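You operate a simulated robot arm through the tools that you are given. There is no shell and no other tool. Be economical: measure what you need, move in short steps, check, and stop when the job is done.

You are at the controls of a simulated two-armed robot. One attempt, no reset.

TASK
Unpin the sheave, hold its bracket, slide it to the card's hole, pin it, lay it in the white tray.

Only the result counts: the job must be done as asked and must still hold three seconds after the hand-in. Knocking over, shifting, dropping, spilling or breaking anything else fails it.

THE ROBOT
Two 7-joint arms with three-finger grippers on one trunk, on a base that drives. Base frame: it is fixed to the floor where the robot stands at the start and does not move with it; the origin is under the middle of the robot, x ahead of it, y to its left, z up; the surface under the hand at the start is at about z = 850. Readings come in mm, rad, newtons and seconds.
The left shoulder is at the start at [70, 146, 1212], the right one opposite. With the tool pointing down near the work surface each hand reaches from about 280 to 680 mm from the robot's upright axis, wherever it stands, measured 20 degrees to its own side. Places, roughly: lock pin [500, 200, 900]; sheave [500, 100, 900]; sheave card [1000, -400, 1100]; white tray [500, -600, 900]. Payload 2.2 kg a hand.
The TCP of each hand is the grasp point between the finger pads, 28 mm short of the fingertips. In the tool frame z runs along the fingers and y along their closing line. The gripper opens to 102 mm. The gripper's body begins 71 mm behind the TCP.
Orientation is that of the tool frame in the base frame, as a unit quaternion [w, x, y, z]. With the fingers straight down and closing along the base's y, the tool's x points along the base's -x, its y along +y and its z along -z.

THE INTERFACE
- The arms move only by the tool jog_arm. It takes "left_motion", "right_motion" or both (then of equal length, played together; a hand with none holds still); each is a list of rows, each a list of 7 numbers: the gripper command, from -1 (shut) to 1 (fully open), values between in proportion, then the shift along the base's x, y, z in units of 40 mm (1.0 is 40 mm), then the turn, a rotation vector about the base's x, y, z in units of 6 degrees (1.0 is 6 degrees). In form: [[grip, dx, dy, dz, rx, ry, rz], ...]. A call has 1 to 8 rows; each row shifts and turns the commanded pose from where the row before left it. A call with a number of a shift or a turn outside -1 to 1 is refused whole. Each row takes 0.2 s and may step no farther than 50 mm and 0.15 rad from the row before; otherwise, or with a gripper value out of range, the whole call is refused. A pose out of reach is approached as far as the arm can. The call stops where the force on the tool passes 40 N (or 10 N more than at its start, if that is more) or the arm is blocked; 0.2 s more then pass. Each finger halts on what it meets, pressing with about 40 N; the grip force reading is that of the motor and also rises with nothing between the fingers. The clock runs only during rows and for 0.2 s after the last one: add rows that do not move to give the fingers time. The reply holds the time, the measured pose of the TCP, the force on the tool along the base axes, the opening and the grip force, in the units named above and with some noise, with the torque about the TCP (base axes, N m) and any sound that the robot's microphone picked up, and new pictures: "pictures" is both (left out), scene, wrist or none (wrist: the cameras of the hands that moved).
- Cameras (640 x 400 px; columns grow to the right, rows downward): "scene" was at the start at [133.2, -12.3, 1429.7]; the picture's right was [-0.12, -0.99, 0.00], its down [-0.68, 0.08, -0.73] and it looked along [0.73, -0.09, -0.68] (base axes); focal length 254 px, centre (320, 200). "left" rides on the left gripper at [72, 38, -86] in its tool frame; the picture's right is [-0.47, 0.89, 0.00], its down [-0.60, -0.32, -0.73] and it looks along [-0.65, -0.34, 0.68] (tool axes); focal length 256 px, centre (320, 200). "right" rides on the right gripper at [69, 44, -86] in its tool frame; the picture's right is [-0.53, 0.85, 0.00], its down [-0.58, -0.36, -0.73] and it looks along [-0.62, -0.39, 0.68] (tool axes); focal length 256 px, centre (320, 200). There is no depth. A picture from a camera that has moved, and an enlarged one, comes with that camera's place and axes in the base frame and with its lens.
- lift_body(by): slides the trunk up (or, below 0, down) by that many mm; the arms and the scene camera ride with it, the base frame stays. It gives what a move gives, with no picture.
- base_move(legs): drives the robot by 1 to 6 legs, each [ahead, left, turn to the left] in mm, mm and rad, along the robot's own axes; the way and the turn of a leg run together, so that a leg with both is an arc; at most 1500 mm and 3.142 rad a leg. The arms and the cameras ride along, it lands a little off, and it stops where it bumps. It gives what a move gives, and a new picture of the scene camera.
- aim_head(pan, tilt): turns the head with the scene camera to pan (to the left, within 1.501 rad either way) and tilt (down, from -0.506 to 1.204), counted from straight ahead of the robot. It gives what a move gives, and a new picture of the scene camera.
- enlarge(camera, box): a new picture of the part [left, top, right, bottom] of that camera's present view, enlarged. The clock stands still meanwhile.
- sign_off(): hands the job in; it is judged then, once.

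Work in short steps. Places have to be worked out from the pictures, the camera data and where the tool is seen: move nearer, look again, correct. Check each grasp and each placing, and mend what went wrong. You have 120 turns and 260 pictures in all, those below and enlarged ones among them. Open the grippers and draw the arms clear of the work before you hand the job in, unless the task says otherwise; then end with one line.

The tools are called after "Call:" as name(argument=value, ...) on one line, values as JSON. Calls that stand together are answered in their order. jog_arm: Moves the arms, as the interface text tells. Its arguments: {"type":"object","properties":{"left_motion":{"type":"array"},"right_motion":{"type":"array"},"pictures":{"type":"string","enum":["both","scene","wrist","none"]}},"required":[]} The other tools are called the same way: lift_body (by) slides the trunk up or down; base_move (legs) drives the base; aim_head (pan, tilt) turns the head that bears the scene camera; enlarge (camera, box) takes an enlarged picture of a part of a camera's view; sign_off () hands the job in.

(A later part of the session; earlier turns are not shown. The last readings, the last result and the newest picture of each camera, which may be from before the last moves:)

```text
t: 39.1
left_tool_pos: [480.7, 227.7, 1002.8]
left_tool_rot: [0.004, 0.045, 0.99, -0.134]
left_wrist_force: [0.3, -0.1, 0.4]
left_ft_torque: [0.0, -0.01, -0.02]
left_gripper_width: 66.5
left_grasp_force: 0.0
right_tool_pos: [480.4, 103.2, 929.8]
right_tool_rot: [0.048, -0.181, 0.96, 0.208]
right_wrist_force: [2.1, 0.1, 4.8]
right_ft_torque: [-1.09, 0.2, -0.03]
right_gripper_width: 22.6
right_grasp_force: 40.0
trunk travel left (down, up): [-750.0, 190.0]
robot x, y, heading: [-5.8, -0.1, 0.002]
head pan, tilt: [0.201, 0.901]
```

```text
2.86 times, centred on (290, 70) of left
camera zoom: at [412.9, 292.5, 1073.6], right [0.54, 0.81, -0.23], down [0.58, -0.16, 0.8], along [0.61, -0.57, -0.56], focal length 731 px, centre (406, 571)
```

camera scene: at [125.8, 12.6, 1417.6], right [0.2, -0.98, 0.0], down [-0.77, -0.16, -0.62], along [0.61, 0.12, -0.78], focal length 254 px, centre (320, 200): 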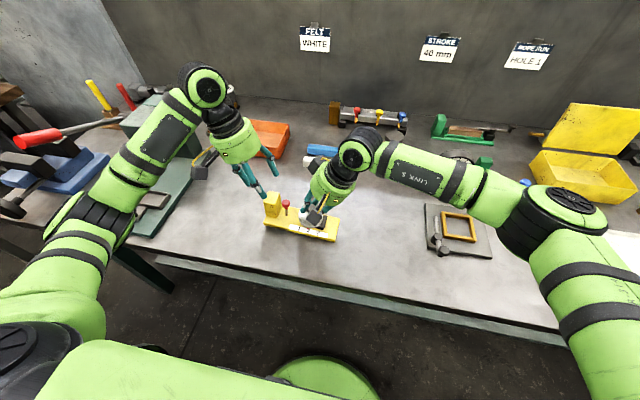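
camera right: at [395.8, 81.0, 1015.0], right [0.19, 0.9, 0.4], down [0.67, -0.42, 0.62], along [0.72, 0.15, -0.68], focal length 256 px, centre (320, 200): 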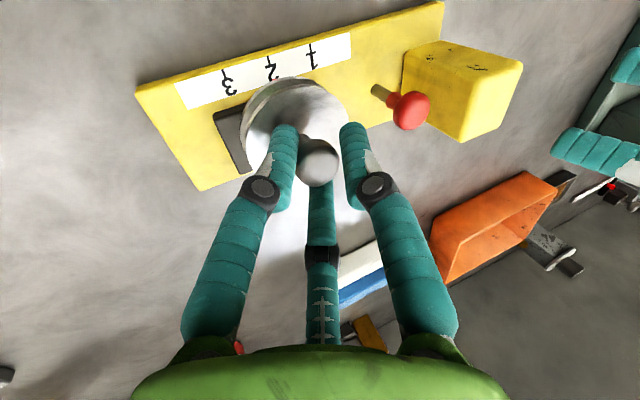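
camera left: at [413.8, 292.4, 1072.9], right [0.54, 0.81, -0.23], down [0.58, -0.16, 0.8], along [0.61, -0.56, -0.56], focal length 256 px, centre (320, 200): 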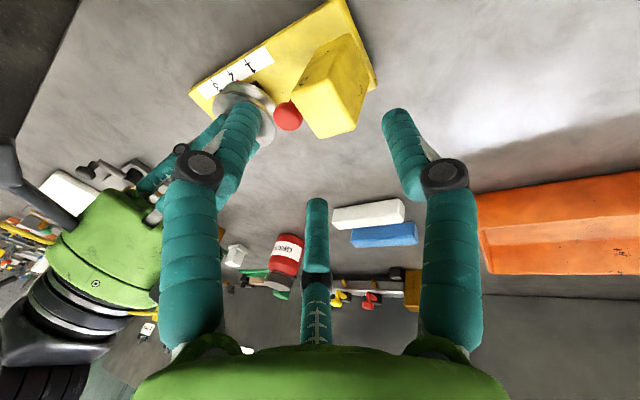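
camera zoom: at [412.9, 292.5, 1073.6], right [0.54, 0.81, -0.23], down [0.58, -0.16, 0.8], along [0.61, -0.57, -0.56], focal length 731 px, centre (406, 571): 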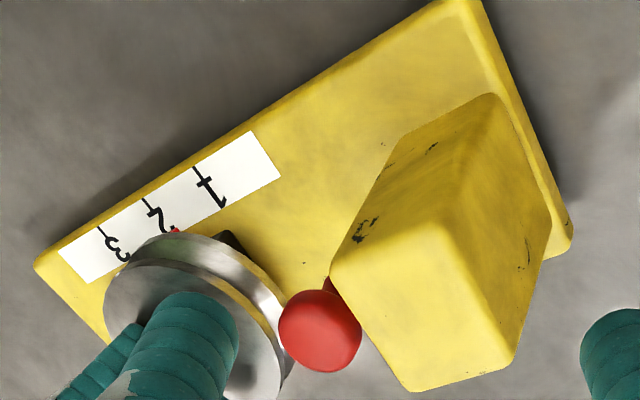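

Marker is just off 2 towards 1, so it's free. Block top centre ≈ (490,205). Approach with the left hand along its axis.

Call:
jog_arm(left_motion=[[0.3, 0.2, 0.15, 0, 0, 0, 0], [0.3, 0, -0.2, -0.8, 0, 0, 0], [0.3, 0, -0.2, -0.8, 0, 0, 0], [0.3, 0, -0.15, -0.5, 0, 0, 0]], pictures="wrist")

Call:
enlarge(camera="scene", box=[240, 160, 352, 250])

```text
t: 40.1
left_tool_pos: [490.6, 212.0, 918.7]
left_tool_rot: [0.003, 0.045, 0.99, -0.135]
left_wrist_force: [-0.1, 0.0, -0.4]
left_ft_torque: [0.02, -0.01, 0.03]
left_gripper_width: 66.3
left_grasp_force: 0.1
right_tool_pos: [480.1, 103.7, 929.7]
right_tool_rot: [0.048, -0.181, 0.96, 0.208]
right_wrist_force: [4.7, 4.5, 10.2]
right_ft_torque: [-1.08, 0.08, 0.2]
right_gripper_width: 22.6
right_grasp_force: 39.9
trunk travel left (down, up): [-750.0, 190.0]
robot x, y, heading: [-1.7, -1.9, 0.004]
head pan, tilt: [0.201, 0.901]
camera left: at [422.3, 276.6, 989.1], right [0.54, 0.81, -0.23], down [0.58, -0.16, 0.8], along [0.61, -0.57, -0.56], focal length 256 px, centre (320, 200)
```

left: 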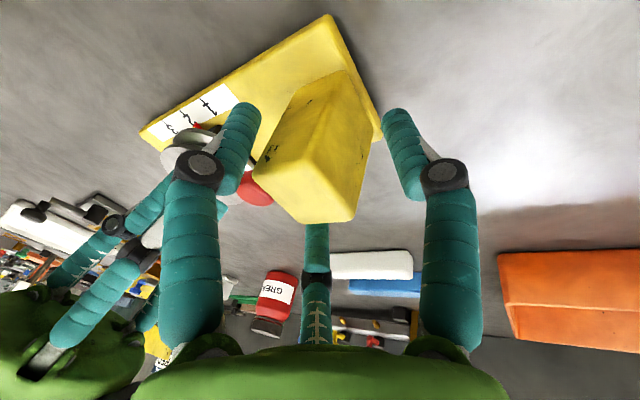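

```text
4.44 times, centred on (296, 205) of scene
camera zoom: at [124.7, 13.2, 1417.8], right [0.2, -0.98, 0.0], down [-0.77, -0.16, -0.62], along [0.61, 0.12, -0.78], focal length 1128 px, centre (427, 178)
```

zoom: 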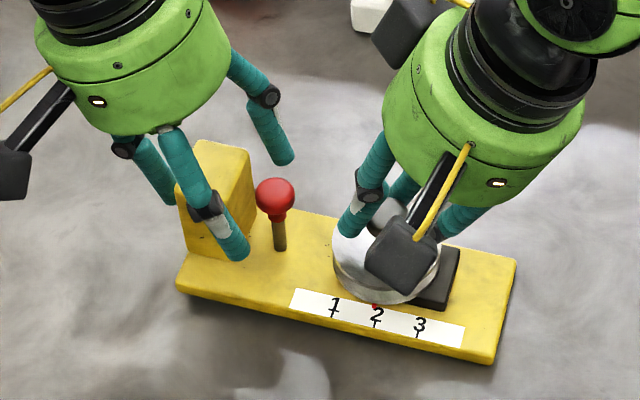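

Advance 16 mm more and close on the block.

Call:
jog_arm(left_motion=[[0.3, -0.05, -0.1, -0.4, 0, 0, 0], [0.0, 0, 0, 0, 0, 0, 0], [-0.15, 0, 0, 0, 0, 0, 0], [-0.3, 0, 0, 0, 0, 0, 0], [-0.4, 0, 0, 0, 0, 0, 0]], pictures="wrist")

Call:
enlarge(camera="scene", box=[240, 160, 352, 250])

```text
t: 41.3
left_tool_pos: [485.4, 208.1, 900.3]
left_tool_rot: [0.001, 0.045, 0.99, -0.133]
left_wrist_force: [-5.6, 8.5, -1.0]
left_ft_torque: [1.06, -0.04, -0.15]
left_gripper_width: 46.9
left_grasp_force: 39.9
right_tool_pos: [480.4, 103.4, 928.2]
right_tool_rot: [0.046, -0.179, 0.961, 0.208]
right_wrist_force: [5.9, -4.4, 10.7]
right_ft_torque: [-1.13, 0.02, -0.67]
right_gripper_width: 22.5
right_grasp_force: 40.1
trunk travel left (down, up): [-750.0, 190.0]
robot x, y, heading: [3.2, -5.3, 0.002]
head pan, tilt: [0.201, 0.901]
camera left: at [418.4, 273.1, 972.7], right [0.54, 0.81, -0.23], down [0.58, -0.17, 0.8], along [0.61, -0.56, -0.56], focal length 256 px, centre (320, 200)
```

left: 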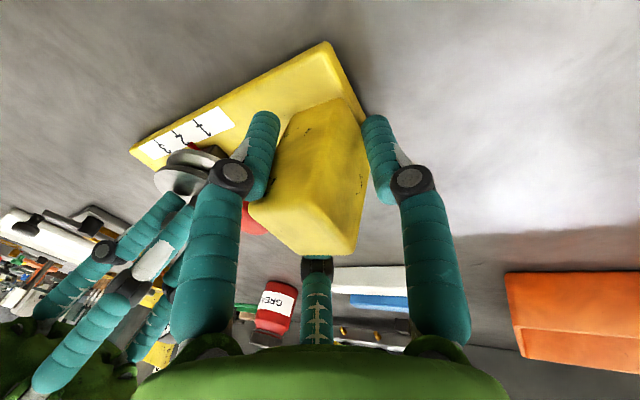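

```text
4.44 times, centred on (296, 205) of scene
camera zoom: at [124.6, 13.1, 1417.6], right [0.2, -0.98, 0.0], down [-0.77, -0.16, -0.62], along [0.61, 0.12, -0.78], focal length 1128 px, centre (427, 178)
```

zoom: 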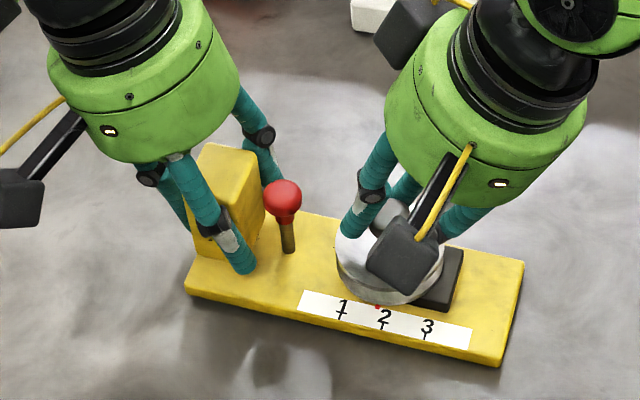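

Block gripped. Now slide the sheave towards 1: right hand +y in small steps (15 mm), then check the marker.

Call:
jog_arm(right_motion=[[-1, 0.0, 0.12, 0, 0, 0, 0], [-1, 0.01, 0.12, 0, 0, 0, 0], [-1, 0.01, 0.12, 0, 0, 0, 0], [-1, 0, 0, 0, 0, 0, 0]], pictures="none")

Call:
enlarge(camera="scene", box=[240, 160, 352, 250])

```text
t: 42.3
left_tool_pos: [486.7, 207.0, 901.2]
left_tool_rot: [0.0, 0.046, 0.99, -0.133]
left_wrist_force: [-7.2, 5.2, -8.3]
left_ft_torque: [1.18, 0.12, -0.21]
left_gripper_width: 47.0
left_grasp_force: 39.8
right_tool_pos: [481.2, 119.7, 928.1]
right_tool_rot: [0.046, -0.179, 0.96, 0.209]
right_wrist_force: [7.7, -4.0, 9.6]
right_ft_torque: [-0.25, -0.29, -0.56]
right_gripper_width: 22.7
right_grasp_force: 39.6
trunk travel left (down, up): [-750.0, 190.0]
robot x, y, heading: [-1.1, 2.2, -0.005]
head pan, tilt: [0.201, 0.901]
```

```text
4.44 times, centred on (296, 205) of scene
camera zoom: at [125.6, 12.4, 1417.5], right [0.2, -0.98, 0.0], down [-0.77, -0.16, -0.62], along [0.61, 0.12, -0.78], focal length 1128 px, centre (427, 178)
```

zoom: 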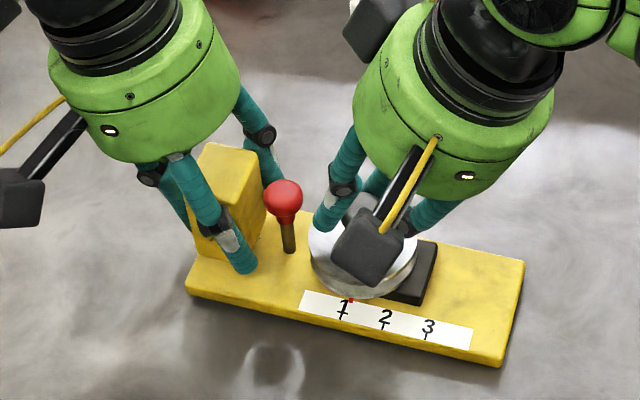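

Sliding works; marker nearly at 1. Zoom in closer for accuracy.

Call:
enlarge(camera="scene", box=[284, 215, 324, 240])

Call:
enlarge(camera="left", box=[120, 90, 260, 180])

```text
16.00 times, centred on (304, 228) of scene
camera zoom: at [125.6, 12.4, 1417.5], right [0.2, -0.98, 0.0], down [-0.77, -0.16, -0.62], along [0.61, 0.12, -0.78], focal length 4060 px, centre (576, -240)
```

zoom: 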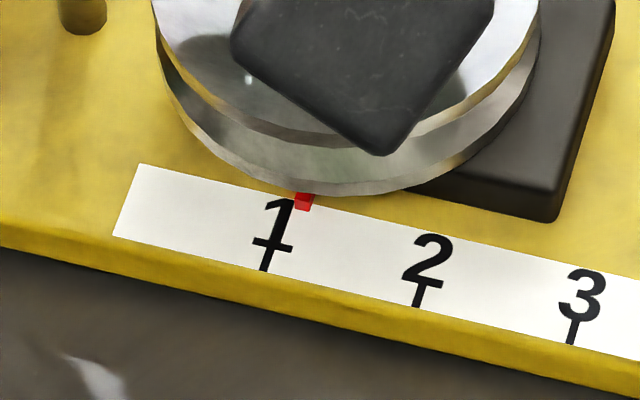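

```text
4.44 times, centred on (190, 135) of left
camera zoom: at [419.1, 272.3, 972.8], right [0.54, 0.81, -0.23], down [0.58, -0.17, 0.8], along [0.61, -0.57, -0.56], focal length 1138 px, centre (898, 489)
```

zoom: 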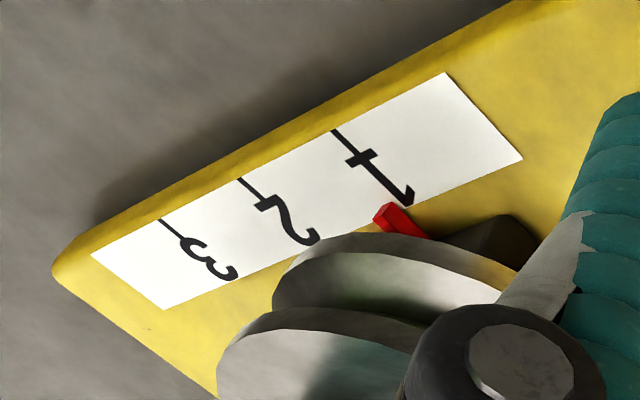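

About 3–4 mm short of 1 by parallax-corrected estimate. Nudge 3.5 mm and re-check.

Call:
jog_arm(right_motion=[[-1, 0.0, 0.09, 0, 0, 0, 0], [-1, 0, 0, 0, 0, 0, 0]], pictures="none")

Call:
enlarge(camera="scene", box=[284, 215, 324, 240])

Call:
enlarge(camera="left", box=[120, 90, 260, 180])

```text
t: 42.9
left_tool_pos: [487.1, 207.3, 902.6]
left_tool_rot: [0.001, 0.045, 0.99, -0.133]
left_wrist_force: [-7.6, 6.7, -11.1]
left_ft_torque: [0.84, -0.05, -0.42]
left_gripper_width: 47.0
left_grasp_force: 40.2
right_tool_pos: [481.8, 120.6, 928.2]
right_tool_rot: [0.047, -0.18, 0.96, 0.209]
right_wrist_force: [7.2, -7.0, 13.8]
right_ft_torque: [0.13, -0.14, -0.2]
right_gripper_width: 22.4
right_grasp_force: 39.4
trunk travel left (down, up): [-750.0, 190.0]
robot x, y, heading: [-1.0, 0.2, -0.001]
head pan, tilt: [0.201, 0.901]
```

```text
16.00 times, centred on (304, 228) of scene
camera zoom: at [125.6, 12.4, 1417.6], right [0.2, -0.98, 0.0], down [-0.77, -0.16, -0.62], along [0.61, 0.12, -0.78], focal length 4060 px, centre (576, -240)
```

zoom: 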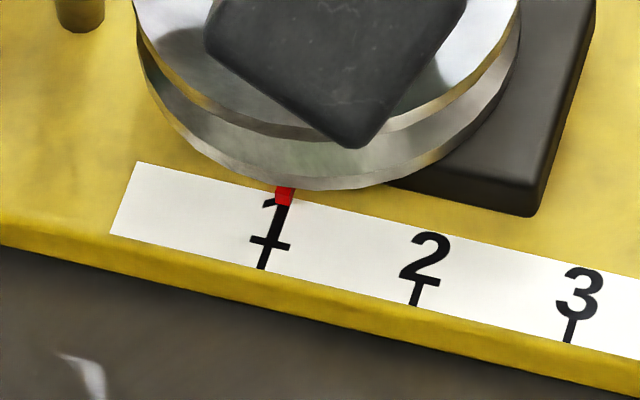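

```text
4.44 times, centred on (190, 135) of left
camera zoom: at [419.3, 272.7, 973.1], right [0.54, 0.81, -0.23], down [0.58, -0.17, 0.8], along [0.61, -0.56, -0.56], focal length 1138 px, centre (898, 489)
```

zoom: 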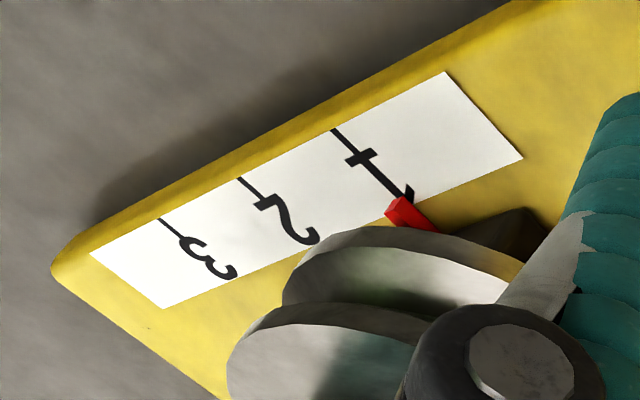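

Nearly aligned; ~1.2 mm more.

Call:
jog_arm(right_motion=[[-1, 0.0, 0.03, 0, 0, 0, 0], [-1, 0, 0, 0, 0, 0, 0]], pictures="none")

Call:
enlarge(camera="scene", box=[284, 215, 324, 240])

Call:
enlarge(camera="left", box=[120, 90, 260, 180])

```text
t: 43.5
left_tool_pos: [486.1, 207.6, 901.8]
left_tool_rot: [0.001, 0.045, 0.99, -0.133]
left_wrist_force: [-4.8, 12.5, -12.7]
left_ft_torque: [0.4, -0.12, -0.39]
left_gripper_width: 46.6
left_grasp_force: 40.0
right_tool_pos: [481.0, 121.5, 928.0]
right_tool_rot: [0.047, -0.18, 0.96, 0.209]
right_wrist_force: [7.1, -14.5, 21.6]
right_ft_torque: [-0.02, 0.06, 0.06]
right_gripper_width: 22.5
right_grasp_force: 40.1
trunk travel left (down, up): [-750.0, 190.0]
robot x, y, heading: [-1.3, 2.9, 0.001]
head pan, tilt: [0.201, 0.901]
```

```text
16.00 times, centred on (304, 228) of scene
camera zoom: at [125.1, 11.9, 1417.8], right [0.2, -0.98, 0.0], down [-0.77, -0.16, -0.62], along [0.61, 0.12, -0.78], focal length 4060 px, centre (576, -240)
```

zoom: 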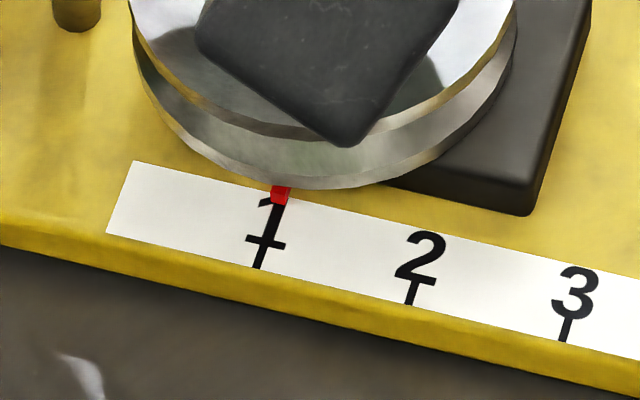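

```text
4.44 times, centred on (190, 135) of left
camera zoom: at [419.0, 272.8, 973.4], right [0.54, 0.81, -0.23], down [0.58, -0.17, 0.8], along [0.61, -0.56, -0.56], focal length 1138 px, centre (898, 489)
```

zoom: 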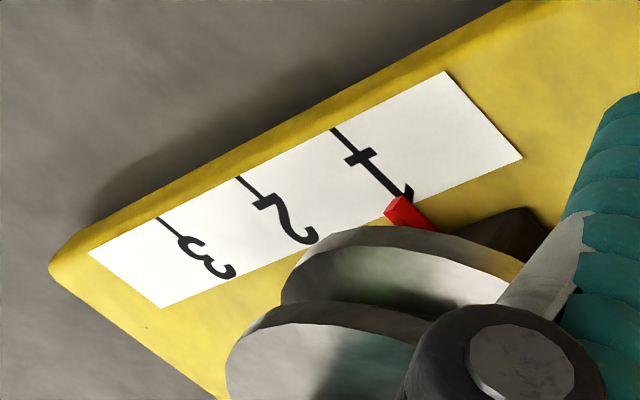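

The sheave no longer moves relative to the bracket and force rises: it is at the end stop at mark 1. Relax the right hand slightly, release the block with the left hand and withdraw it along its axis.

Call:
jog_arm(left_motion=[[-0.4, 0, 0, 0, 0, 0, 0], [0.3, 0, 0, 0, 0, 0, 0], [0.3, 0, 0, 0, 0, 0, 0], [0.3, 0, 0.2, 0.7, 0, 0, 0], [0.3, 0, 0.2, 0.7, 0, 0, 0], [-0.3, 0, 0.2, 0.7, 0, 0, 0], [-1, 0, 0, 0, 0, 0, 0], [-1, 0, 0, 0, 0, 0, 0]], right_motion=[[-1, 0, -0.02, 0, 0, 0, 0], [-1, 0, 0, 0, 0, 0, 0], [-1, 0, 0, 0, 0, 0, 0], [-1, 0, 0, 0, 0, 0, 0], [-1, 0, 0, 0, 0, 0, 0], [-1, 0, 0, 0, 0, 0, 0], [-1, 0, 0, 0, 0, 0, 0], [-1, 0, 0, 0, 0, 0, 0]], pictures="wrist")

Call:
enlarge(camera="scene", box=[240, 160, 352, 250])

```text
t: 45.3
left_tool_pos: [487.8, 230.8, 985.3]
left_tool_rot: [0.003, 0.045, 0.99, -0.134]
left_wrist_force: [0.7, 0.4, 0.0]
left_ft_torque: [-0.01, 0.0, -0.02]
left_gripper_width: 2.1
left_grasp_force: 31.2
right_tool_pos: [480.3, 121.6, 926.4]
right_tool_rot: [0.045, -0.18, 0.96, 0.208]
right_wrist_force: [0.3, -0.1, -7.9]
right_ft_torque: [-0.17, 0.0, -0.03]
right_gripper_width: 22.8
right_grasp_force: 39.9
trunk travel left (down, up): [-750.0, 190.0]
robot x, y, heading: [-0.9, -1.1, 0.003]
head pan, tilt: [0.201, 0.901]
camera right: at [399.1, 100.5, 1010.1], right [0.19, 0.89, 0.41], down [0.66, -0.42, 0.62], along [0.73, 0.15, -0.67], focal length 256 px, centre (320, 200)
camera left: at [419.5, 296.2, 1056.9], right [0.54, 0.81, -0.23], down [0.58, -0.16, 0.8], along [0.61, -0.56, -0.56], focal length 256 px, centre (320, 200)
```

right: 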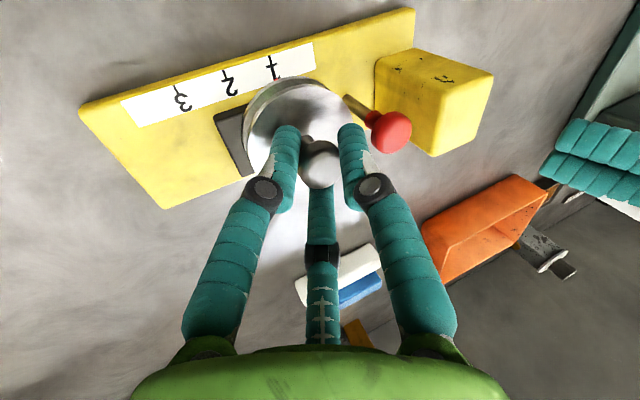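
left: 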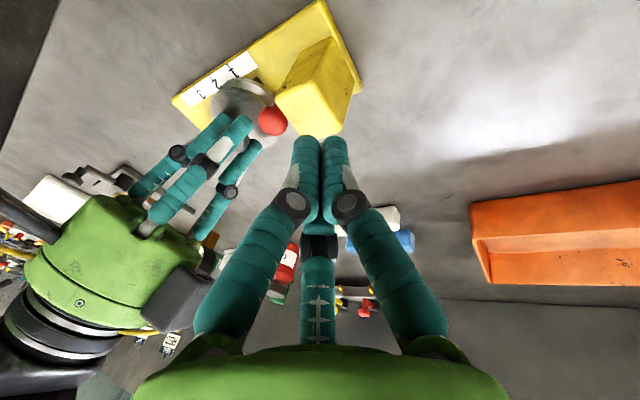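

```text
4.44 times, centred on (296, 205) of scene
camera zoom: at [125.9, 12.6, 1417.5], right [0.2, -0.98, 0.0], down [-0.77, -0.16, -0.62], along [0.61, 0.12, -0.78], focal length 1128 px, centre (427, 178)
```

zoom: 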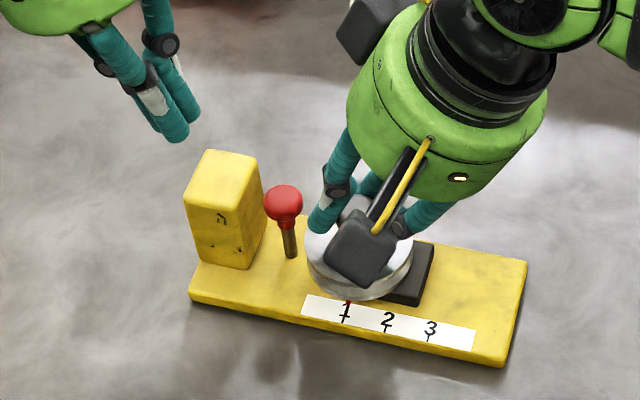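

Pin head triangulates to ≈ (482,170,912). Lower the right hand 2 mm to seat the bracket, and bring the closed left fingertips above the pin.

Call:
jog_arm(left_motion=[[-1, -0.07, -0.7, 0, 0, 0, 0], [-1, -0.07, -0.68, 0, 0, 0, 0], [-1, 0, 0, -0.3, 0, 0, 0], [-1, 0, 0, -0.2, 0, 0, 0]], right_motion=[[-1, 0, 0, -0.05, 0, 0, 0], [-1, 0, 0, 0, 0, 0, 0], [-1, 0, 0, 0, 0, 0, 0], [-1, 0, 0, 0, 0, 0, 0]], pictures="wrist")

Call:
enlarge(camera="right", box=[280, 40, 500, 180])

Call:
enlarge(camera="scene", box=[240, 160, 352, 250])

```text
t: 46.3
left_tool_pos: [483.1, 175.0, 966.4]
left_tool_rot: [0.003, 0.046, 0.99, -0.135]
left_wrist_force: [-0.2, 0.1, 1.1]
left_ft_torque: [-0.04, -0.01, 0.01]
left_gripper_width: 2.2
left_grasp_force: 31.6
right_tool_pos: [480.3, 121.9, 927.3]
right_tool_rot: [0.047, -0.181, 0.96, 0.208]
right_wrist_force: [2.4, 1.2, 1.5]
right_ft_torque: [-0.74, 0.21, 0.15]
right_gripper_width: 22.6
right_grasp_force: 40.3
trunk travel left (down, up): [-750.0, 190.0]
robot x, y, heading: [0.0, -0.4, -0.0]
head pan, tilt: [0.201, 0.901]
camera right: at [398.6, 101.2, 1009.8], right [0.19, 0.89, 0.41], down [0.66, -0.43, 0.62], along [0.73, 0.16, -0.67], focal length 256 px, centre (320, 200)
camera left: at [414.4, 240.5, 1037.6], right [0.54, 0.81, -0.23], down [0.58, -0.16, 0.8], along [0.61, -0.57, -0.56], focal length 256 px, centre (320, 200)
```

right: 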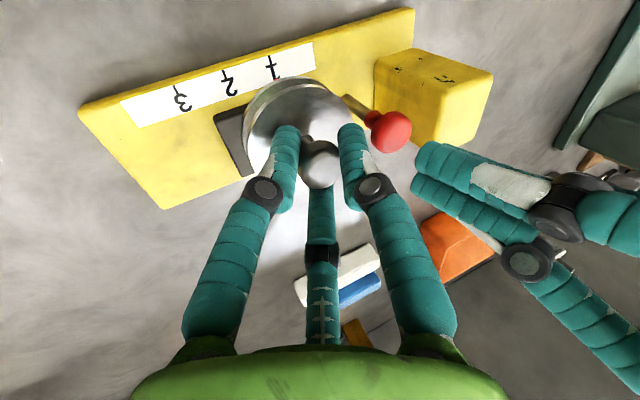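
left: 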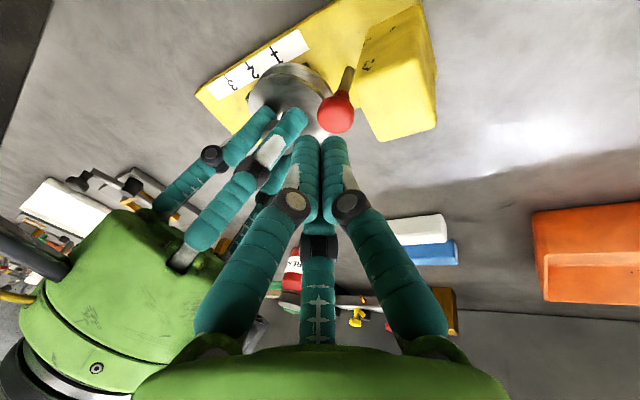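

```text
2.86 times, centred on (390, 110) of right
camera zoom: at [398.6, 101.2, 1009.8], right [0.19, 0.89, 0.41], down [0.66, -0.43, 0.62], along [0.73, 0.16, -0.67], focal length 731 px, centre (120, 457)
```

zoom: 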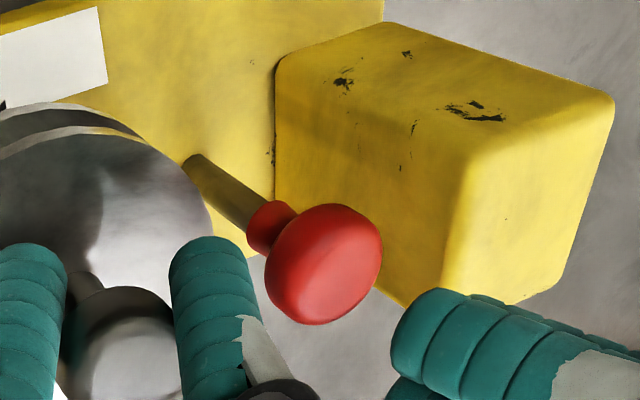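

```text
4.44 times, centred on (296, 205) of scene
camera zoom: at [125.1, 12.7, 1417.7], right [0.2, -0.98, 0.0], down [-0.77, -0.16, -0.62], along [0.61, 0.12, -0.78], focal length 1128 px, centre (427, 178)
```

zoom: 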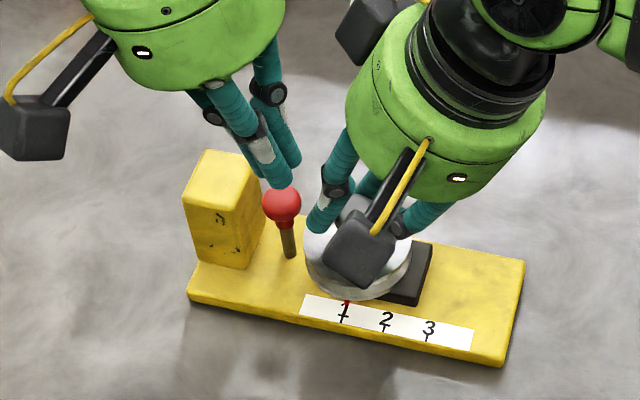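

Tips are nearly over the head. Shift (-2,+3) mm and press straight down in small steps.

Call:
jog_arm(left_motion=[[-1, -0.05, 0.07, -0.1, 0, 0, 0], [-1, 0, 0, -0.12, 0, 0, 0], [-1, 0, 0, -0.12, 0, 0, 0], [-1, 0, 0, -0.12, 0, 0, 0], [-1, 0, 0, -0.12, 0, 0, 0]], pictures="none")

Call:
enlarge(camera="right", box=[280, 40, 500, 180])

```text
t: 47.5
left_tool_pos: [480.7, 179.5, 942.8]
left_tool_rot: [0.003, 0.045, 0.99, -0.134]
left_wrist_force: [-0.2, 0.2, 0.4]
left_ft_torque: [0.0, 0.0, 0.03]
left_gripper_width: 2.2
left_grasp_force: 31.4
right_tool_pos: [481.3, 122.8, 927.0]
right_tool_rot: [0.047, -0.18, 0.96, 0.208]
right_wrist_force: [6.9, 2.4, 6.6]
right_ft_torque: [0.15, 0.18, -0.15]
right_gripper_width: 22.7
right_grasp_force: 39.7
trunk travel left (down, up): [-750.0, 190.0]
robot x, y, heading: [1.3, 0.6, -0.002]
head pan, tilt: [0.201, 0.901]
```

```text
2.86 times, centred on (390, 110) of right
camera zoom: at [398.5, 101.1, 1009.8], right [0.19, 0.89, 0.41], down [0.66, -0.43, 0.62], along [0.73, 0.15, -0.67], focal length 731 px, centre (120, 457)
```

zoom: 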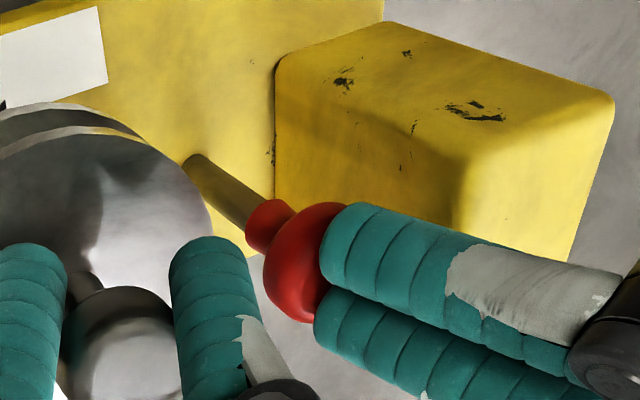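

Tips are at the head. Keep pressing down.

Call:
jog_arm(left_motion=[[-1, 0, -0.02, -0.12, 0, 0, 0], [-1, 0, 0, -0.12, 0, 0, 0], [-1, 0, 0, -0.12, 0, 0, 0], [-1, 0, 0, 0, 0, 0, 0]], pictures="none")

Call:
enlarge(camera="right", box=[280, 40, 500, 180])

```text
t: 48.5
left_tool_pos: [480.1, 177.3, 932.0]
left_tool_rot: [0.006, 0.047, 0.99, -0.136]
left_wrist_force: [-5.4, -1.3, 31.6]
left_ft_torque: [0.17, -0.04, -0.16]
left_gripper_width: 1.9
left_grasp_force: 31.1
right_tool_pos: [479.7, 122.0, 926.8]
right_tool_rot: [0.048, -0.18, 0.96, 0.208]
right_wrist_force: [14.3, 8.1, -1.9]
right_ft_torque: [-0.05, 0.02, -0.39]
right_gripper_width: 22.9
right_grasp_force: 40.0
trunk travel left (down, up): [-750.0, 190.0]
robot x, y, heading: [2.7, 1.8, 0.002]
head pan, tilt: [0.201, 0.901]
```

```text
2.86 times, centred on (390, 110) of right
camera zoom: at [397.5, 100.7, 1009.6], right [0.19, 0.89, 0.41], down [0.66, -0.43, 0.62], along [0.73, 0.15, -0.67], focal length 731 px, centre (120, 457)
```

zoom: 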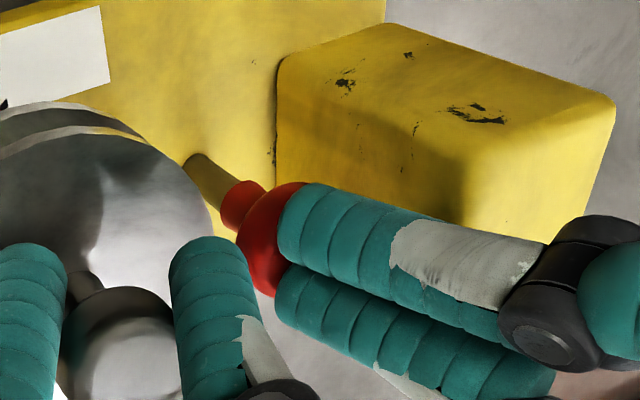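

The pin has gone down several mm (31 N). Press a bit more.

Call:
jog_arm(left_motion=[[-1, 0, 0, -0.08, 0, 0, 0], [-1, 0, 0, -0.08, 0, 0, 0], [-1, 0, 0, -0.08, 0, 0, 0], [-1, 0, 0, 0, 0, 0, 0]], pictures="none")

Call:
enlarge(camera="right", box=[280, 40, 500, 180])

Call:
enlarge(camera="scene", box=[240, 160, 352, 250])

```text
t: 48.9
left_tool_pos: [479.4, 177.1, 932.3]
left_tool_rot: [0.009, 0.047, 0.989, -0.137]
left_wrist_force: [-3.6, 1.2, 9.2]
left_ft_torque: [0.07, 0.05, 0.06]
left_gripper_width: 2.2
left_grasp_force: 32.3
right_tool_pos: [478.9, 121.8, 926.7]
right_tool_rot: [0.048, -0.179, 0.96, 0.208]
right_wrist_force: [1.2, -1.0, 3.9]
right_ft_torque: [-0.48, 0.44, 0.07]
right_gripper_width: 22.7
right_grasp_force: 39.9
trunk travel left (down, up): [-750.0, 190.0]
robot x, y, heading: [-0.7, 0.9, 0.001]
head pan, tilt: [0.201, 0.901]
stopped in row 1 (left hand): the force on the tool passed its limit at 44 N (the readings are from after the stop); the commanded pose is now the measured one
```

```text
2.86 times, centred on (390, 110) of right
camera zoom: at [397.3, 100.6, 1009.5], right [0.19, 0.89, 0.41], down [0.66, -0.43, 0.62], along [0.73, 0.15, -0.67], focal length 731 px, centre (120, 457)
```

zoom: 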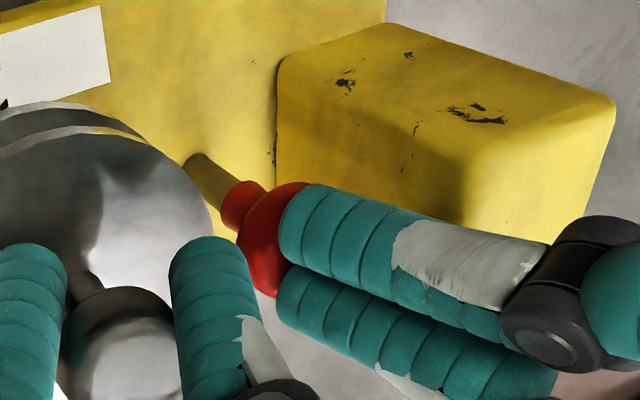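

```text
4.44 times, centred on (296, 205) of scene
camera zoom: at [122.4, 12.2, 1417.6], right [0.2, -0.98, 0.0], down [-0.77, -0.16, -0.62], along [0.61, 0.12, -0.78], focal length 1128 px, centre (427, 178)
```

zoom: 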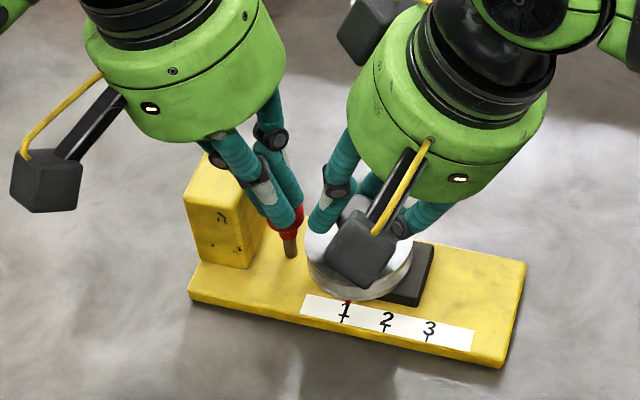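

Reached ~44 N. Lift the left hand off and compare the exposed shaft with the original.

Call:
jog_arm(left_motion=[[-1, 0, 0.1, 0.6, 0, 0, 0], [-1, 0, 0.6, 0.6, 0, 0, 0], [-1, 0, 0.8, 0, 0, 0, 0]], pictures="none")

Call:
enlarge(camera="right", box=[280, 40, 500, 180])

Call:
enlarge(camera="scene", box=[270, 190, 334, 230])

```text
t: 49.7
left_tool_pos: [480.9, 238.7, 982.0]
left_tool_rot: [0.008, 0.046, 0.99, -0.137]
left_wrist_force: [-0.9, 1.0, 0.0]
left_ft_torque: [-0.02, 0.02, -0.02]
left_gripper_width: 2.0
left_grasp_force: 31.2
right_tool_pos: [479.7, 121.4, 927.0]
right_tool_rot: [0.049, -0.18, 0.96, 0.208]
right_wrist_force: [-2.9, -0.3, 9.1]
right_ft_torque: [-0.52, 0.07, 0.05]
right_gripper_width: 22.9
right_grasp_force: 40.3
trunk travel left (down, up): [-750.0, 190.0]
robot x, y, heading: [0.9, 1.0, -0.003]
head pan, tilt: [0.201, 0.901]
```

```text
2.86 times, centred on (390, 110) of right
camera zoom: at [397.4, 100.6, 1009.5], right [0.19, 0.89, 0.41], down [0.66, -0.43, 0.62], along [0.73, 0.15, -0.67], focal length 731 px, centre (120, 457)
```

zoom: 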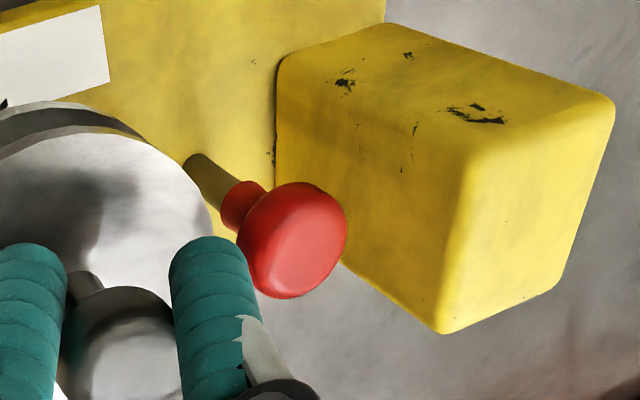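

```text
10.00 times, centred on (302, 210) of scene
camera zoom: at [122.7, 12.1, 1417.9], right [0.2, -0.98, 0.0], down [-0.77, -0.16, -0.62], along [0.61, 0.12, -0.78], focal length 2537 px, centre (500, 100)
```

zoom: 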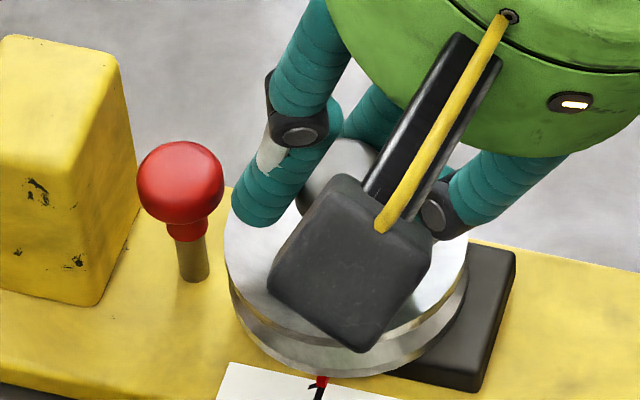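

The exposed shaft matches the original, so the pin is home. Test the lock with a small 5 mm tug of the knob away from 1 and look at the marker.

Call:
jog_arm(right_motion=[[-1, 0, -0.06, 0.05, 0, 0, 0], [-1, 0, -0.06, 0, 0, 0, 0], [-1, 0, 0, 0, 0, 0, 0]], pictures="none")

Call:
enlarge(camera="scene", box=[282, 205, 330, 240])

```text
t: 50.5
left_tool_pos: [481.9, 239.0, 979.3]
left_tool_rot: [0.007, 0.047, 0.989, -0.137]
left_wrist_force: [0.3, -0.4, -0.9]
left_ft_torque: [-0.01, 0.01, -0.01]
left_gripper_width: 2.3
left_grasp_force: 31.9
right_tool_pos: [481.5, 117.3, 926.9]
right_tool_rot: [0.047, -0.179, 0.961, 0.207]
right_wrist_force: [0.0, 1.9, 0.3]
right_ft_torque: [0.29, -0.25, 0.01]
right_gripper_width: 22.7
right_grasp_force: 39.6
trunk travel left (down, up): [-750.0, 190.0]
robot x, y, heading: [-4.0, 0.5, 0.003]
head pan, tilt: [0.201, 0.901]
```

```text
11.43 times, centred on (306, 222) of scene
camera zoom: at [124.6, 12.6, 1417.7], right [0.2, -0.98, 0.0], down [-0.77, -0.16, -0.62], along [0.61, 0.12, -0.78], focal length 2900 px, centre (480, -57)
```

zoom: 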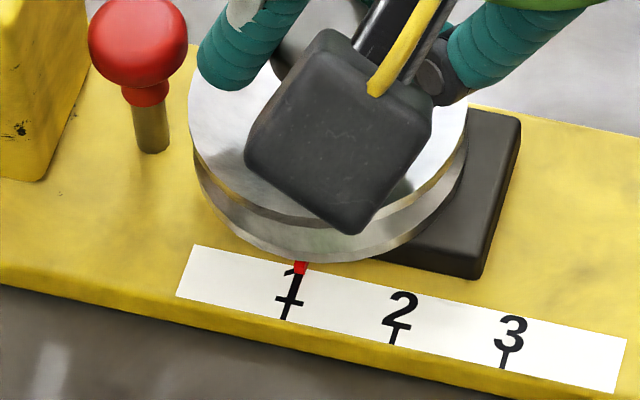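

The sheave moved together with the bracket and the marker stayed at 1: it's locked. Now lift the bracket by the knob with the right hand, gently, raising the left too.

Call:
jog_arm(left_motion=[[-1, 0, 0.5, 0.9, 0, 0, 0], [-1, 0, 0.5, 0.9, 0, 0, 0], [-1, -0.3, 0, 0.9, 0, 0, 0], [-1, -0.3, 0, 0.9, 0, 0, 0]], right_motion=[[-1, 0, 0, 0.2, 0, 0, 0], [-1, 0, 0, 0.3, 0, 0, 0], [-1, 0, 0, 0.3, 0, 0, 0], [-1, 0, 0, 0.2, 0, 0, 0]], pictures="both")

```text
t: 51.5
left_tool_pos: [457.0, 277.7, 1124.8]
left_tool_rot: [0.007, 0.046, 0.99, -0.136]
left_wrist_force: [-1.0, 0.2, 0.4]
left_ft_torque: [0.02, -0.01, -0.02]
left_gripper_width: 2.1
left_grasp_force: 31.5
right_tool_pos: [480.8, 117.6, 966.9]
right_tool_rot: [0.046, -0.18, 0.96, 0.208]
right_wrist_force: [-0.8, 0.2, -6.7]
right_ft_torque: [-0.21, -0.05, -0.03]
right_gripper_width: 22.4
right_grasp_force: 40.2
trunk travel left (down, up): [-750.0, 190.0]
robot x, y, heading: [-0.3, 1.1, 0.005]
head pan, tilt: [0.201, 0.901]
camera scene: at [124.5, 12.2, 1417.6], right [0.2, -0.98, 0.0], down [-0.77, -0.16, -0.62], along [0.61, 0.12, -0.78], focal length 254 px, centre (320, 200)
camera right: at [398.4, 96.0, 1051.2], right [0.19, 0.89, 0.41], down [0.66, -0.43, 0.62], along [0.73, 0.15, -0.67], focal length 256 px, centre (320, 200)
camera left: at [388.5, 344.3, 1194.4], right [0.55, 0.81, -0.23], down [0.57, -0.16, 0.8], along [0.61, -0.57, -0.55], focal length 256 px, centre (320, 200)
```

scene: 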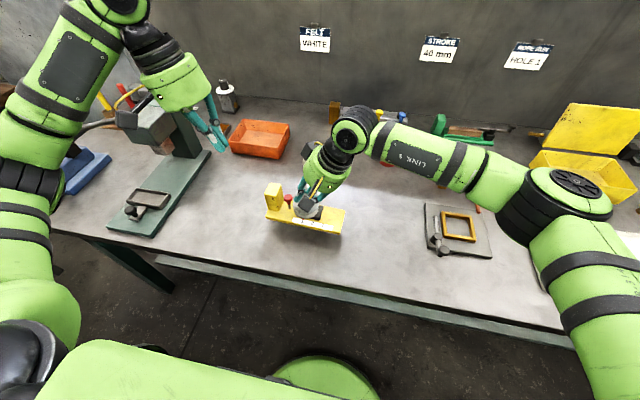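
right: 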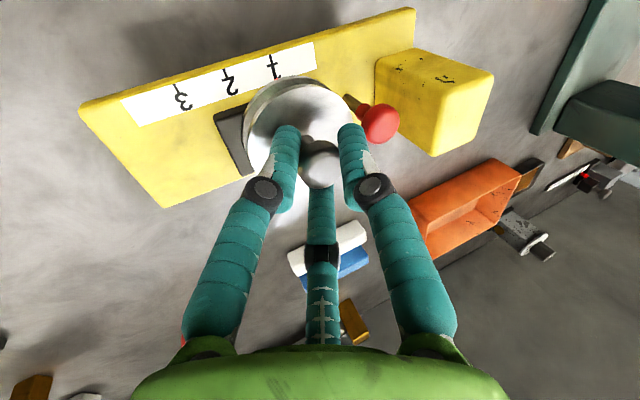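
left: 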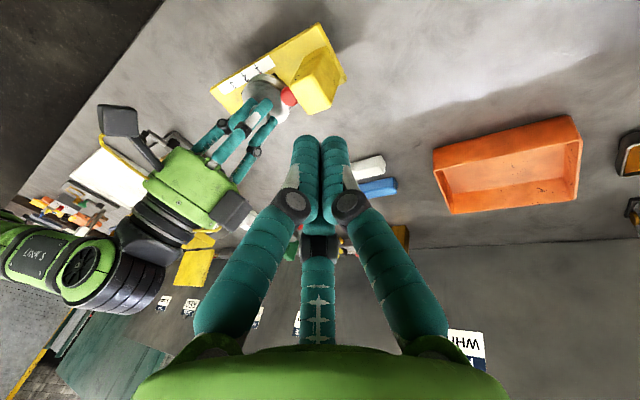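

Lifted cleanly and level. Raise further and shift the hand to the right before driving.

Call:
jog_arm(right_motion=[[-1, 0, 0, 0.5, 0, 0, 0], [-1, 0, 0, 0.5, 0, 0, 0], [-1, 0, -0.4, 0.5, 0, 0, 0], [-1, 0, -0.5, 0.5, 0, 0, 0], [-1, 0, -0.6, 0.5, 0, 0, 0], [-1, 0, -0.6, 0.4, 0, 0, 0], [-1, 0, -0.5, 0, 0, 0, 0], [-1, 0, -0.3, 0, 0, 0, 0]], pictures="scene")

```text
t: 53.3
left_tool_pos: [457.6, 277.9, 1122.5]
left_tool_rot: [0.006, 0.046, 0.989, -0.138]
left_wrist_force: [0.0, 0.0, -0.7]
left_ft_torque: [0.04, 0.01, 0.02]
left_gripper_width: 2.4
left_grasp_force: 30.8
right_tool_pos: [482.7, 0.3, 1083.3]
right_tool_rot: [0.046, -0.179, 0.961, 0.207]
right_wrist_force: [0.2, 0.5, -6.8]
right_ft_torque: [-0.15, 0.03, 0.02]
right_gripper_width: 22.6
right_grasp_force: 40.4
trunk travel left (down, up): [-750.0, 190.0]
robot x, y, heading: [2.0, 2.6, 0.0]
head pan, tilt: [0.201, 0.901]
camera scene: at [125.9, 11.8, 1417.6], right [0.2, -0.98, 0.0], down [-0.77, -0.16, -0.62], along [0.61, 0.12, -0.78], focal length 254 px, centre (320, 200)
```

scene: 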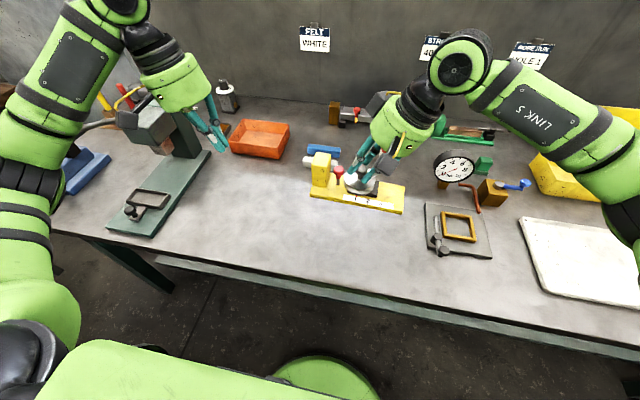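

Carrying height is safe. Drive the base 560 mm to the right in two legs.

Call:
base_move(legs=[[0, -280, 0], [0, -280, 0]])

Call:
aim_head(pan=-0.15, tilt=0.85)

```text
t: 56.8
left_tool_pos: [458.0, -274.1, 1123.9]
left_tool_rot: [0.006, 0.048, 0.989, -0.138]
left_wrist_force: [-0.5, 1.1, 0.3]
left_ft_torque: [0.01, -0.05, -0.01]
left_gripper_width: 2.3
left_grasp_force: 30.8
right_tool_pos: [479.6, -552.0, 1083.6]
right_tool_rot: [0.047, -0.178, 0.961, 0.207]
right_wrist_force: [0.8, 1.3, -6.8]
right_ft_torque: [-0.21, -0.01, 0.0]
right_gripper_width: 23.0
right_grasp_force: 40.0
trunk travel left (down, up): [-750.0, 190.0]
robot x, y, heading: [-1.5, -554.3, -0.003]
head pan, tilt: [0.201, 0.901]
camera scene: at [124.5, -538.5, 1417.5], right [0.2, -0.98, 0.0], down [-0.77, -0.15, -0.62], along [0.61, 0.12, -0.78], focal length 254 px, centre (320, 200)
```

scene: 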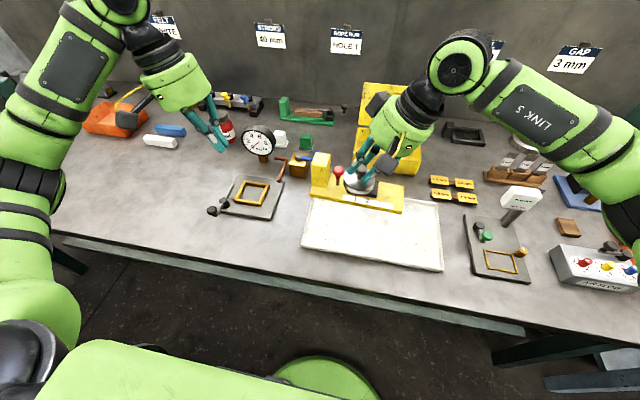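

```text
t: 57.6
left_tool_pos: [457.0, -275.0, 1123.3]
left_tool_rot: [0.006, 0.048, 0.989, -0.137]
left_wrist_force: [0.3, -0.4, 0.0]
left_ft_torque: [-0.02, 0.03, -0.02]
left_gripper_width: 2.0
left_grasp_force: 31.0
right_tool_pos: [479.9, -554.7, 1083.0]
right_tool_rot: [0.047, -0.178, 0.961, 0.207]
right_wrist_force: [-0.6, 0.0, -7.1]
right_ft_torque: [-0.19, -0.05, 0.0]
right_gripper_width: 23.1
right_grasp_force: 39.9
trunk travel left (down, up): [-750.0, 190.0]
robot x, y, heading: [1.5, -552.0, -0.007]
head pan, tilt: [-0.15, 0.85]
camera scene: at [127.6, -567.6, 1421.5], right [-0.15, -0.99, 0.0], down [-0.74, 0.12, -0.66], along [0.65, -0.1, -0.75], focal length 254 px, centre (320, 200)
```

scene: 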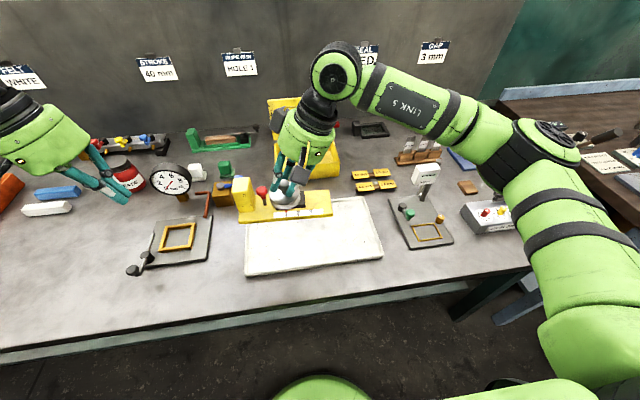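

Tray spans roughly x 405–611, y -433…-765. Move the bracket over its centre (+25, -52 mm) and lower to ~30 mm above.

Call:
jog_arm(right_motion=[[-1, 0.2, -0.4, 0, 0, 0, 0], [-1, 0.2, -0.4, 0, 0, 0, 0], [-1, 0.2, -0.4, -0.4, 0, 0, 0], [-1, 0, -0.1, -0.6, 0, 0, 0], [-1, 0, 0, -0.6, 0, 0, 0], [-1, 0, 0, -0.6, 0, 0, 0], [-1, 0, 0, -0.5, 0, 0, 0], [-1, 0, 0, -0.2, 0, 0, 0]], pictures="both")

```text
t: 59.4
left_tool_pos: [456.8, -275.1, 1124.1]
left_tool_rot: [0.006, 0.048, 0.989, -0.138]
left_wrist_force: [-0.6, -0.8, -0.7]
left_ft_torque: [0.02, 0.02, 0.02]
left_gripper_width: 2.0
left_grasp_force: 31.3
right_tool_pos: [503.6, -606.2, 966.8]
right_tool_rot: [0.048, -0.178, 0.961, 0.208]
right_wrist_force: [1.0, -0.7, -7.4]
right_ft_torque: [-0.17, -0.03, 0.01]
right_gripper_width: 22.6
right_grasp_force: 39.7
trunk travel left (down, up): [-750.0, 190.0]
robot x, y, heading: [-2.2, -553.8, -0.008]
head pan, tilt: [-0.15, 0.85]
camera scene: at [127.7, -567.3, 1421.5], right [-0.15, -0.99, 0.0], down [-0.74, 0.12, -0.66], along [0.65, -0.1, -0.75], focal length 254 px, centre (320, 200)
camera right: at [421.9, -624.8, 1049.4], right [0.19, 0.89, 0.41], down [0.66, -0.43, 0.62], along [0.73, 0.15, -0.67], focal length 256 px, centre (320, 200)
```

scene: 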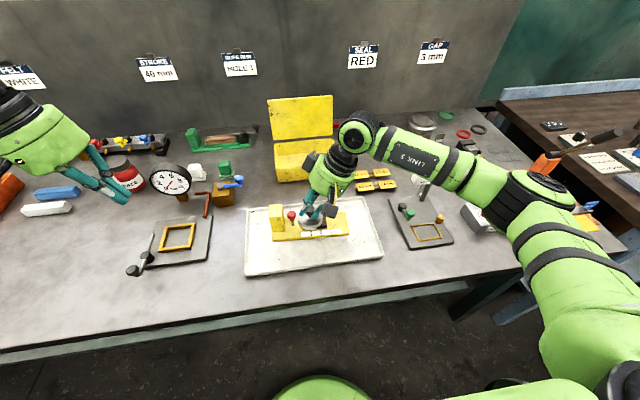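
right: 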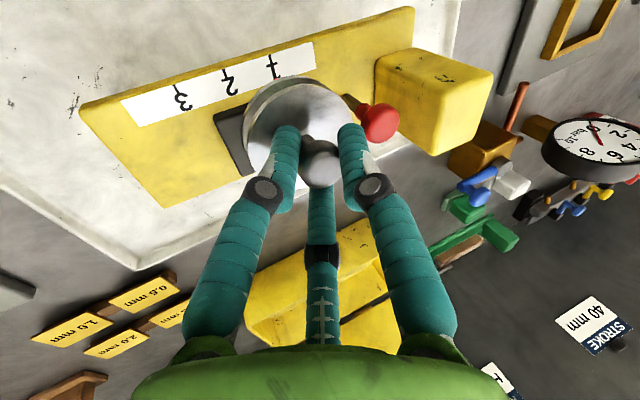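

Well placed over the tray. Lower slowly until the weight transfers.

Call:
jog_arm(right_motion=[[-1, 0, 0, -0.3, 0, 0, 0], [-1, 0, 0, -0.2, 0, 0, 0], [-1, 0, 0, -0.12, 0, 0, 0], [-1, 0, 0, 0, 0, 0, 0]], pictures="scene")

```text
t: 60.4
left_tool_pos: [458.5, -275.5, 1123.3]
left_tool_rot: [0.006, 0.048, 0.989, -0.137]
left_wrist_force: [0.1, -0.3, 0.6]
left_ft_torque: [-0.02, 0.0, 0.03]
left_gripper_width: 2.2
left_grasp_force: 31.5
right_tool_pos: [503.9, -606.2, 942.5]
right_tool_rot: [0.048, -0.178, 0.961, 0.208]
right_wrist_force: [0.9, -0.5, -7.5]
right_ft_torque: [-0.17, 0.01, -0.04]
right_gripper_width: 22.7
right_grasp_force: 39.6
trunk travel left (down, up): [-750.0, 190.0]
robot x, y, heading: [-1.8, -550.9, -0.008]
head pan, tilt: [-0.15, 0.85]
camera scene: at [127.7, -567.3, 1421.5], right [-0.15, -0.99, 0.0], down [-0.74, 0.12, -0.66], along [0.65, -0.1, -0.75], focal length 254 px, centre (320, 200)
```

scene: 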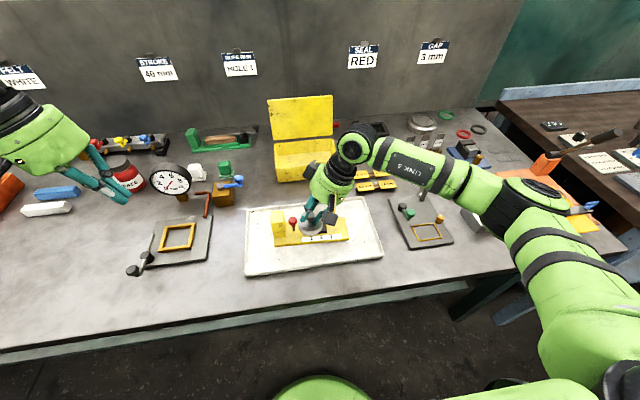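

Still hanging; continue down in 3 mm steps.

Call:
jog_arm(right_motion=[[-1, 0, 0, -0.08, 0, 0, 0], [-1, 0, 0, -0.08, 0, 0, 0], [-1, 0, 0, -0.08, 0, 0, 0], [-1, 0, 0, 0, 0, 0, 0]], pictures="none")

```text
t: 61.4
left_tool_pos: [457.2, -275.4, 1123.5]
left_tool_rot: [0.007, 0.049, 0.989, -0.138]
left_wrist_force: [-0.1, 0.2, 0.9]
left_ft_torque: [-0.03, 0.02, 0.01]
left_gripper_width: 2.3
left_grasp_force: 31.2
right_tool_pos: [504.2, -604.0, 932.1]
right_tool_rot: [0.047, -0.178, 0.961, 0.208]
right_wrist_force: [-0.5, -1.3, -8.3]
right_ft_torque: [-0.17, -0.02, 0.01]
right_gripper_width: 22.7
right_grasp_force: 40.1
trunk travel left (down, up): [-750.0, 190.0]
robot x, y, heading: [0.2, -550.2, -0.005]
head pan, tilt: [-0.15, 0.85]
```

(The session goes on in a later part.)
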